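You operate a simulated robot arm through the tools that you are given. There is no shell and no other tool. Be economical: measure what you need, move in short steps, check, and stop when the job is done.

Carry out the task below with a simulated robot arm. There is one attempt and no reset: what you move stays moved.

TASK
Slide the spare jaw along the landing table until it stands next to the strap clamp.
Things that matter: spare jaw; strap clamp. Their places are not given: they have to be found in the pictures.

It is judged by the outcome, as a careful person would: the job done as asked, and still so three seconds after it is handed in. It fails if anything else is knocked over, pushed out of place, dropped, spilled or broken.

THE ROBOT
A 7-joint arm with a two-finger parallel gripper, fixed in place. Base frame: the origin is at the foot of the arm, x ahead of it, y to its left, z up. Lengths are in m, angles in rad, forces in N, time in s.
With the tool pointing down near the work surface it reaches from about 0.22 to 0.58 m from the base axis. Its first joint turns from -1.152 to 1.152 rad. Payload 2.5 kg.
Tool frame: the origin (TCP) lies between the finger pads and is the grasp point; the fingertips stand 0.023 m ahead of it; z points along the fingers, y is the line along which they close. The gripper opens to 0.094 m. The fingers are 0.038 m wide and 0.01 m thick; the gripper's body (0.054 by 0.096 m) begins 0.039 m behind the TCP.
Orientation is told as [roll, pitch, yaw] about the base's x, y, z axes, in that order, counted from this pose: with the fingers straight down and closing along the base's y, the tool's x points along the base's -x, its y along +y and its z along -z.

THE INTERFACE
- The arm moves only by the tool move_arm. Its argument "steps" is a list of rows, each a list of 7 numbers: the shift along the tool's x, y, z in m, then the turn, a rotation vector about the tool's x, y, z in rad, then the finger opening in m, from 0 to 0.094. In form: [[dx, dy, dz, rx, ry, rz, grip], ...]. A call has 1 to 20 rows; each row is the pose to reach, as a shift and turn from the pose commanded when the call began, along the tool's axes at that moment. A row lasts 0.2 s, in which the tool goes at most 0.05 m and 0.15 rad; a call with a longer step from one row to the next is refused whole, and so is a gripper value outside its range. A pose out of reach is approached as far as the arm can. The call stops where the force on the tool passes 40 N (or 10 N more than at its start, if that is more) or the arm is blocked; 0.2 s more then pass. The fingers move at their own pace (about 0.108 m/s each) and stop on an object; they squeeze with about 43 N. The grip force told is the motor's: it shows also when the fingers shut on nothing. Time passes only in rows, and 0.2 s behind the last, so rows that repeat a pose let the fingers close. It gives the time, the measured TCP pose, the force on the tool (base axes), the opening and the grip force at its end, in the units of the frame above (readings bear some noise), and new pictures: "show" is both (left out), scene, wrist or none.
- Cameras (640 x 400 px; columns grow to the right, rows downward): "scene" is fixed at [0.0986, -0.4094, 0.5214]; the picture's right is [0.93, -0.37, 0.00], its down [-0.28, -0.71, -0.64] and it looks along [0.24, 0.60, -0.77] (base axes); focal length 372 px, centre (320, 200). "wrist" rides on the gripper at [-0.039, 0, -0.044] in the tool frame; the picture's right is [0.00, -1.00, 0.00], its down [0.97, 0.00, -0.24] and it looks along [0.24, 0.00, 0.97] (tool axes); focal length 218 px, centre (320, 200).
- measure_at(camera, pixels): for up to 12 pixels [column, row] of the newest picture of that camera ("zoom" is the newest enlarged one), the place [x, y, z] in the base frame of the surface seen there, good to about 0.002 m. No time passes.
- close_up(camera, box): a new picture of the part [left, top, right, bottom] of that camera's present view, enlarged. No time passes.
- close_job(): hands the job in; it is judged then, once.

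Work in short steps. Measure before you move; look again where a grasp or a placing could have gone wrong, and mend it. You have 60 turns and 120 pictures in all, the two below and enlarged ones among them. Open the gripper and draw the arm clear of the work before you hand the job in, unless the task says otherwise; then end with one line.

The tools are called as name(argument=value, ...) on one line, values as JSON. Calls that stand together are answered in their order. move_arm: Moves the arm, as the interface text tells. Its arguments: {"type":"object","properties":{"steps":{"type":"array"},"show":{"type":"string","enum":["both","scene","wrist","none"]}},"required":["steps"]} The other tools are called the same way: measure_at (camera, pixels) gives the place of the surface under pixels of a picture; close_up (camera, box) takes an enlarged picture of a part of a camera's view; close_job () hands the job in.

At the start:

```text
time_s: 0.0
eef_pos: [0.3697, -0.1601, 0.2212]
orientation: [-0.001, 0.001, -0.001]
force: [0.2, 0.2, -0.2]
width: 0.0939
finger_force: 0.0
```

scene: 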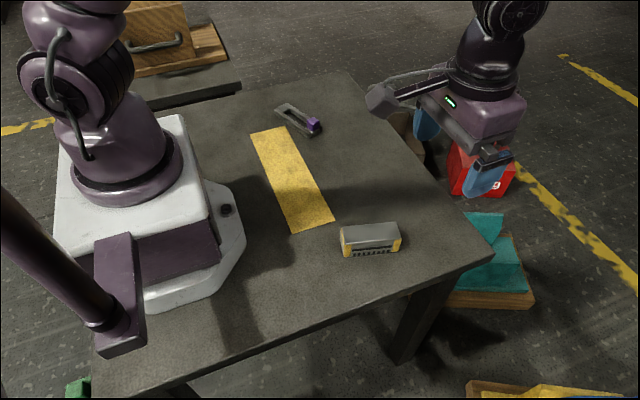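
wrist: 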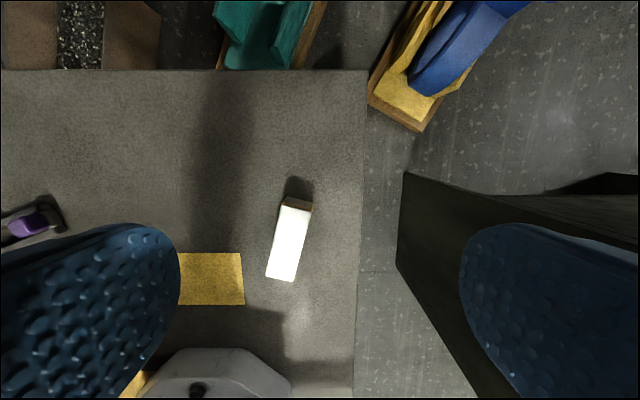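

The scene shows a silver block near (370,238), probably the spare jaw, and a grey and purple tool near (298,118), probably the strap clamp. I'll enlarge and measure both.

close_up(camera="scene", box=[240, 80, 440, 280])

measure_at(camera="scene", pixels=[[342, 230], [397, 224], [400, 238], [346, 244], [346, 257], [398, 251], [278, 107], [288, 104], [318, 122], [310, 134], [296, 117], [330, 180]])

```text
2.00 times, centred on (340, 180) of scene
```

zoom: 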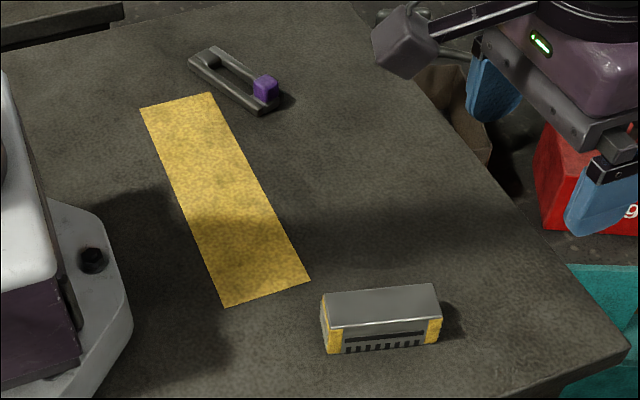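

```text
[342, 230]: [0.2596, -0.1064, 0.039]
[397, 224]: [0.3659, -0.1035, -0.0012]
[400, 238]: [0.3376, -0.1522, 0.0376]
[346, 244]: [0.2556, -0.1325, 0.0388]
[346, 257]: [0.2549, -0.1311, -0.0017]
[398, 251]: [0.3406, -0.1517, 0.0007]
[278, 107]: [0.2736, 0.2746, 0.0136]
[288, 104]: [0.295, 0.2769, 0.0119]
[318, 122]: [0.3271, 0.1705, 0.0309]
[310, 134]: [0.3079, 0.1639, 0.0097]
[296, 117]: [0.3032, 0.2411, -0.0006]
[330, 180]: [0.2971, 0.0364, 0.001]
```

Jaw top is at z≈0.039, long axis about -0.23 rad, centre about (0.30,-0.129). The clamp runs from (0.284,0.276) to (0.318,0.165). I'll measure the clamp's right side, the tape corners and the jaw corners more closely.

measure_at(camera="zoom", pixels=[[436, 286], [323, 296], [330, 326], [439, 314], [213, 47], [240, 65], [278, 93], [279, 103], [265, 112], [190, 62], [306, 280], [212, 94]])

close_up(camera="scene", box=[260, 90, 340, 140])

```text
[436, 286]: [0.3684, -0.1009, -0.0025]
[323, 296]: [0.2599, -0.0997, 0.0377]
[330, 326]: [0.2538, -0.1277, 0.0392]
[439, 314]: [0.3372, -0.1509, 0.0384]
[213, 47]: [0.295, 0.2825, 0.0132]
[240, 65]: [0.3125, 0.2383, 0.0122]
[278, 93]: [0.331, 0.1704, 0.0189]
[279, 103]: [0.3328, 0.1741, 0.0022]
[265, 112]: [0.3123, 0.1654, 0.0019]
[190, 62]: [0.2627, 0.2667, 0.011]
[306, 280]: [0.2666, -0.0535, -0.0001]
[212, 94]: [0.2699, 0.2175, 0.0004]
```

```text
8.00 times, centred on (300, 115) of scene
```

zoom: 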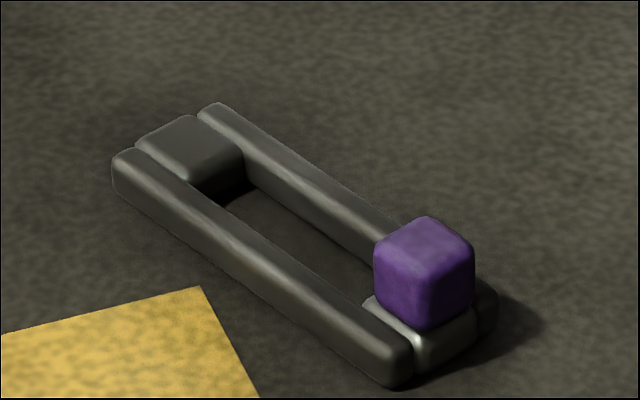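

The jaw is centred near (0.2985,-0.125) with yaw ≈ -0.26, and is 0.086 × 0.028 × 0.039 m. I'll move above it, turn to match, then look again.

move_arm(steps=[[0.02, 0.01, 0.03, 0, 0, 0.09, 0.08], [0.04, 0.02, 0.06, 0, 0, 0.18, 0.07], [0.06, 0.03, 0.09, 0, 0, 0.26, 0.07], [0.0712, 0.0348, 0.12, 0, 0, 0.26, 0.07], [0.0712, 0.0348, 0.12, 0, 0, 0.26, 0.07]])

```text
time_s: 1.2
eef_pos: [0.2981, -0.1253, 0.0992]
orientation: [0.001, 0.0, -0.259]
force: [-0.6, 0.4, -1.2]
width: 0.0698
finger_force: 0.1
```

scene: 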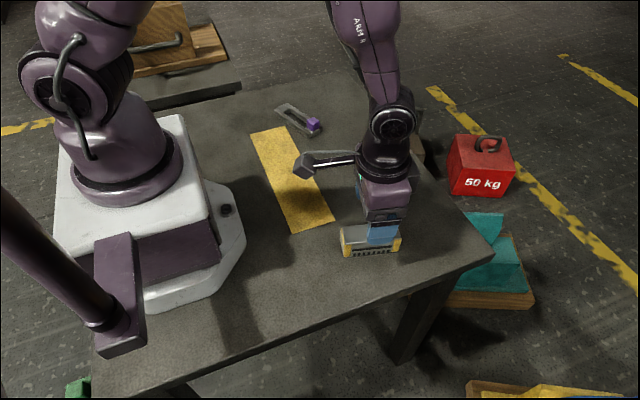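
wrist: 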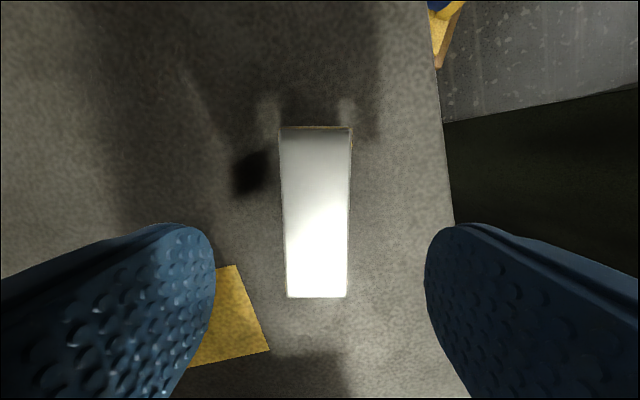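

Jaw is centred and aligned (wrist columns 280–350). Before descending I'll check how high the box at scene (303,166) beside the gripper is, since it could hit the clamp.

measure_at(camera="scene", pixels=[[303, 165], [310, 173], [335, 160]])

measure_at(camera="wrist", pixels=[[281, 130], [350, 130], [346, 294], [288, 294]])

```text
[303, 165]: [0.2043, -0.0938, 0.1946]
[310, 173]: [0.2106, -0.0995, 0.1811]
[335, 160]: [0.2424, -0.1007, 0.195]
```

```text
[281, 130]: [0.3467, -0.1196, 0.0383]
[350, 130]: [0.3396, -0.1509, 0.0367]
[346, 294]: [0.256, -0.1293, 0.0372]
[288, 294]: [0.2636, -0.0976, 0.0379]
```

That box stays about 0.075 above the TCP, so it clears everything. I'll descend to TCP z≈0.029 and close on the jaw.

move_arm(steps=[[-0.003, 0, 0.025, 0, 0, 0, 0.07], [-0.003, 0, 0.05, 0, 0, 0, 0.07], [-0.003, 0, 0.071, 0, 0, 0, 0.07], [-0.003, 0, 0.071, 0, 0, 0, 0.05], [-0.003, 0, 0.071, 0, 0, 0, 0.03], [-0.003, 0, 0.071, 0, 0, 0, 0.02], [-0.003, 0, 0.071, 0, 0, 0, 0.02]])

```text
time_s: 2.8
eef_pos: [0.2996, -0.1284, 0.0292]
orientation: [0.0, 0.002, -0.259]
force: [0.6, 1.2, 0.3]
width: 0.0339
finger_force: 43.1
```

scene: 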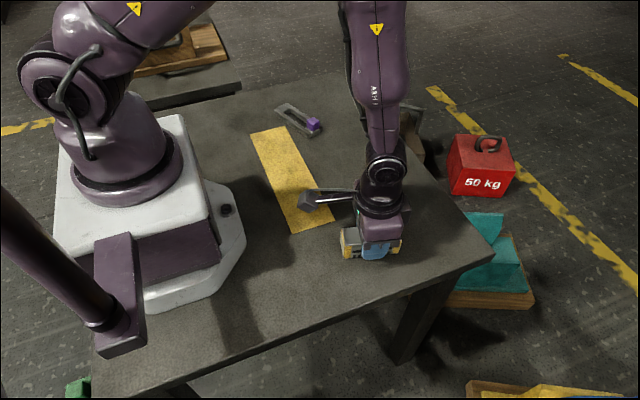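
wrist: 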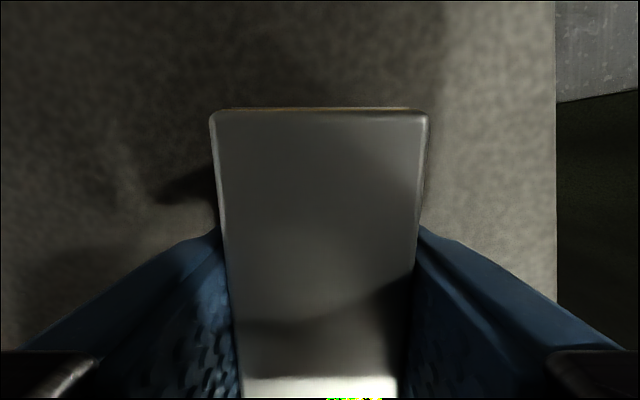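

The jaw is held (width 0.034, 43 N) and flat on the table. I'll slide it away to the +x,+y, keeping its height and clear of the tape, turning it gradually.

move_arm(steps=[[-0.0107, 0.0183, 0, 0, 0, -0.05, 0.02], [-0.0213, 0.0367, 0, 0, 0, -0.1, 0.02], [-0.032, 0.055, 0, 0, 0, -0.15, 0.02], [-0.0427, 0.0733, 0, 0, 0, -0.2, 0.02], [-0.0533, 0.0917, 0, 0, 0, -0.25, 0.02], [-0.064, 0.11, 0, 0, 0, -0.3, 0.02]])

```text
time_s: 4.2
eef_pos: [0.3894, -0.0359, 0.0287]
orientation: [0.001, 0.0, 0.041]
force: [-8.1, -3.9, 15.6]
width: 0.034
finger_force: 43.1
```

scene: 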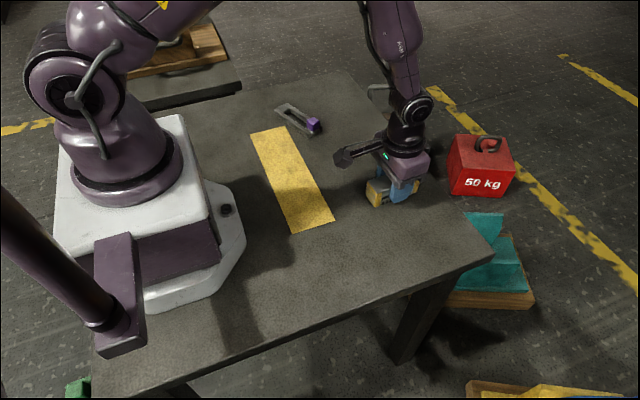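
wrist: 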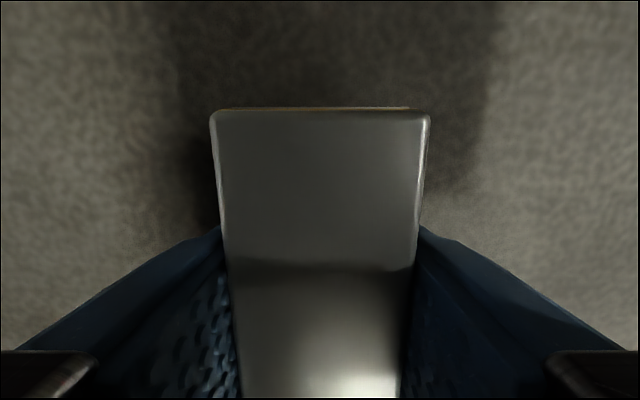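

Slid cleanly, with a modest upward push of 15 N from the table. I'll ease up 0.5 mm and continue to about (0.40,0.15), turning to yaw 0.33.

move_arm(steps=[[-0.0022, 0.0237, -0.0005, 0, 0, -0.036, 0.02], [-0.0044, 0.0473, -0.0005, 0, 0, -0.072, 0.02], [-0.0067, 0.071, -0.0005, 0, 0, -0.108, 0.02], [-0.0089, 0.0947, -0.0005, 0, 0, -0.145, 0.02], [-0.0111, 0.1184, -0.0005, 0, 0, -0.18, 0.02], [-0.0133, 0.142, -0.0005, 0, 0, -0.217, 0.02], [-0.0156, 0.1657, -0.0005, 0, 0, -0.253, 0.02], [-0.0178, 0.1894, -0.0005, 0, 0, -0.29, 0.02]])

```text
time_s: 6.0
eef_pos: [0.3997, 0.1544, 0.0295]
orientation: [0.0, 0.002, 0.33]
force: [-0.3, -0.3, 0.4]
width: 0.0338
finger_force: 42.5
```

scene: 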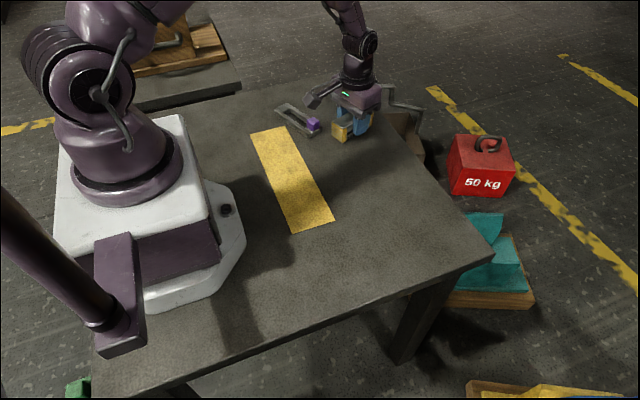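
wrist: 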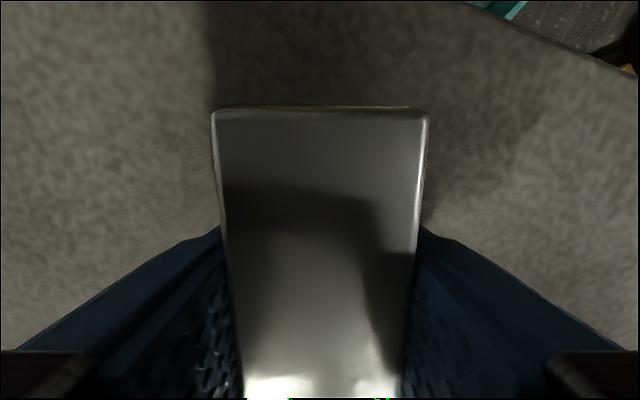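

Jaw is now beside the clamp's knob end. I'll move it parallel to the clamp to about (0.382,0.222), easing back down 0.5 mm, then measure the gap.

move_arm(steps=[[-0.001, 0.0175, 0.0005, 0, 0, 0, 0.02], [-0.0025, 0.035, 0.0005, 0, 0, 0, 0.02], [-0.004, 0.0525, 0.0005, 0, 0, 0, 0.02], [-0.005, 0.0701, 0.0005, 0, 0, 0, 0.02]], show="scene")

close_up(camera="scene", box=[260, 70, 400, 158])

```text
time_s: 7.0
eef_pos: [0.3833, 0.2226, 0.0301]
orientation: [0.001, 0.0, 0.33]
force: [-1.1, -1.1, -0.2]
width: 0.034
finger_force: 43.2
```

scene: 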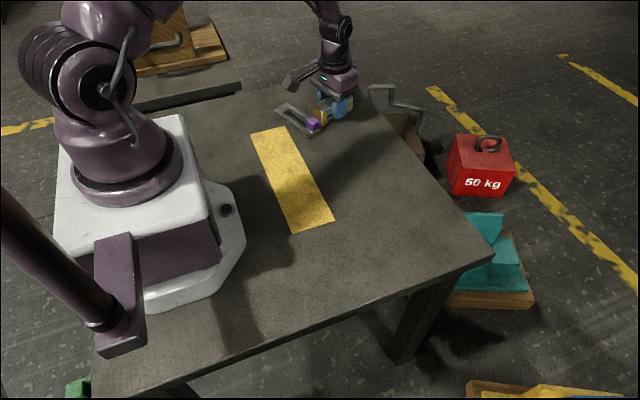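

```text
4.55 times, centred on (330, 114) of scene
```

zoom: 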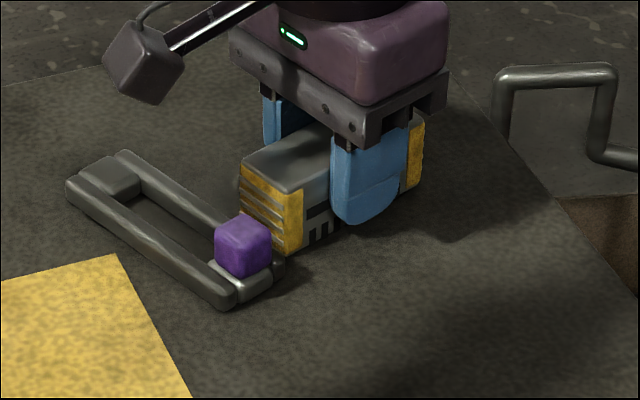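

The gap looks small and even. I'll measure the jaw's facing end, its bottom, and the clamp's side.

measure_at(camera="zoom", pixels=[[243, 164], [285, 192], [286, 252], [297, 250], [325, 242], [123, 153], [170, 185], [205, 210], [281, 262], [266, 232], [300, 256], [420, 186]])

```text
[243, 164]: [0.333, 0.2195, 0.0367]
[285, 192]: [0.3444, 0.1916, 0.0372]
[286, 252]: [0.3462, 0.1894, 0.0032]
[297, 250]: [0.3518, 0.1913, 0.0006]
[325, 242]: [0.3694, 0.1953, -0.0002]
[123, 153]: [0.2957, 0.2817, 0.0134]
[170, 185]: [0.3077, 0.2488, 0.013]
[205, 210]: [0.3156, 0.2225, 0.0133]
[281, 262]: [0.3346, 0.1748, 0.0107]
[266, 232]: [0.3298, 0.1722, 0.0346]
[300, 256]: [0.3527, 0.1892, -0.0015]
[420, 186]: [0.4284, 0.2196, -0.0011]
```

Gap is about 13 mm and parallel. I'll slide 22 mm further along the clamp to its middle, close the gap by 6 mm, and press down 1 mm so the jaw rests on the table.

move_arm(steps=[[0.0, 0.011, 0.001, 0, 0, 0, 0.02], [0.0, 0.022, 0.001, 0, 0, 0, 0.02], [0.003, 0.022, 0.001, 0, 0, 0, 0.02], [0.006, 0.022, 0.001, 0, 0, 0, 0.02], [0.006, 0.022, 0.001, 0, 0, 0, 0.02]], show="scene")

close_up(camera="scene", box=[260, 70, 400, 158])

```text
time_s: 8.2
eef_pos: [0.37, 0.2419, 0.0293]
orientation: [0.0, -0.002, 0.329]
force: [8.7, 4.6, 17.6]
width: 0.0337
finger_force: 42.5
```

scene: 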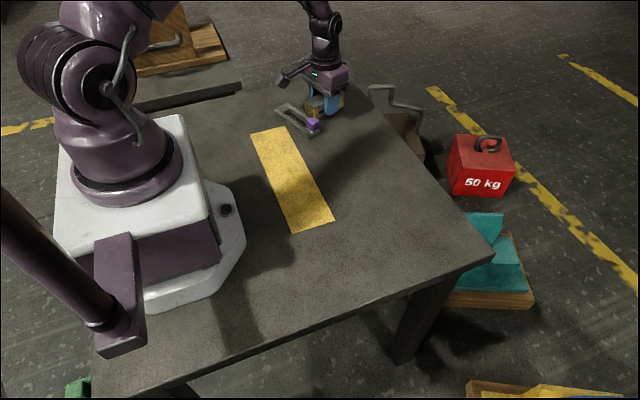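

```text
4.55 times, centred on (330, 114) of scene
```

zoom: 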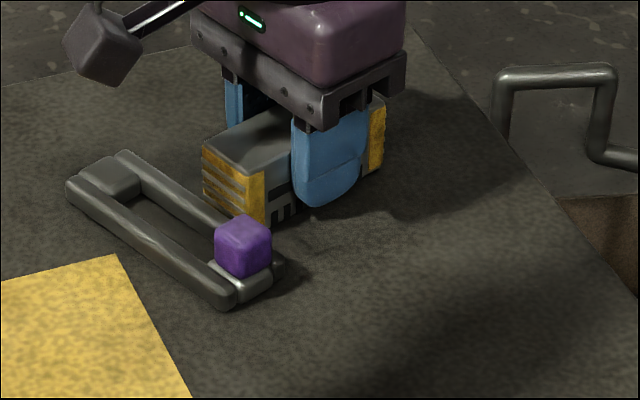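

The jaw rests on the table, 17.6 N upward, close beside the clamp, which hasn't moved (same pixels). I'll open a little and rise straight up.

move_arm(steps=[[0, 0, 0, 0, 0, 0, 0.045], [0, 0, 0, 0, 0, 0, 0.06], [0, 0, 0, 0, 0, 0, 0.06], [0, 0, -0.02, 0, 0, 0, 0.06], [0, 0, -0.05, 0, 0, 0, 0.06], [0, 0, -0.09, 0, 0, 0, 0.06], [0, 0, -0.13, 0, 0, 0, 0.06], [0, -0.04, -0.16, 0, 0, 0, 0.06], [0, -0.08, -0.18, 0, 0, 0, 0.06], [0, -0.12, -0.18, 0, 0, 0, 0.06], [0, -0.16, -0.18, 0, 0, 0, 0.06], [0, -0.2, -0.18, 0, 0, 0, 0.06]], show="scene")

close_up(camera="scene", box=[260, 70, 400, 158])

```text
time_s: 10.8
eef_pos: [0.4342, 0.0493, 0.2087]
orientation: [-0.001, -0.002, 0.332]
force: [0.1, 0.4, -0.5]
width: 0.0601
finger_force: 0.1
```

scene: 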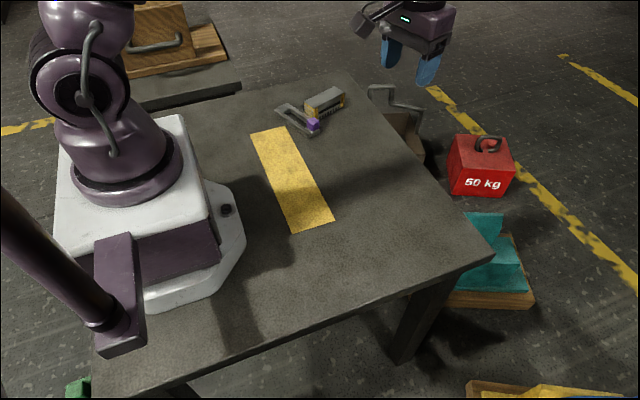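

```text
4.55 times, centred on (330, 114) of scene
```

zoom: 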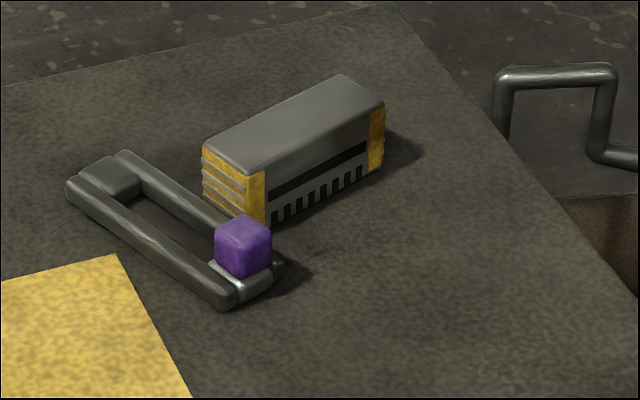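

The jaw stands upright right beside the clamp, which is in its original place, and the arm is clear with the gripper open. I'm handing in.

close_job()

```text
The job is handed in.
```

The spare jaw was slid along the landing table and now stands upright next to the strap clamp, about 7 mm from its side; the clamp and everything else in view are where they were.
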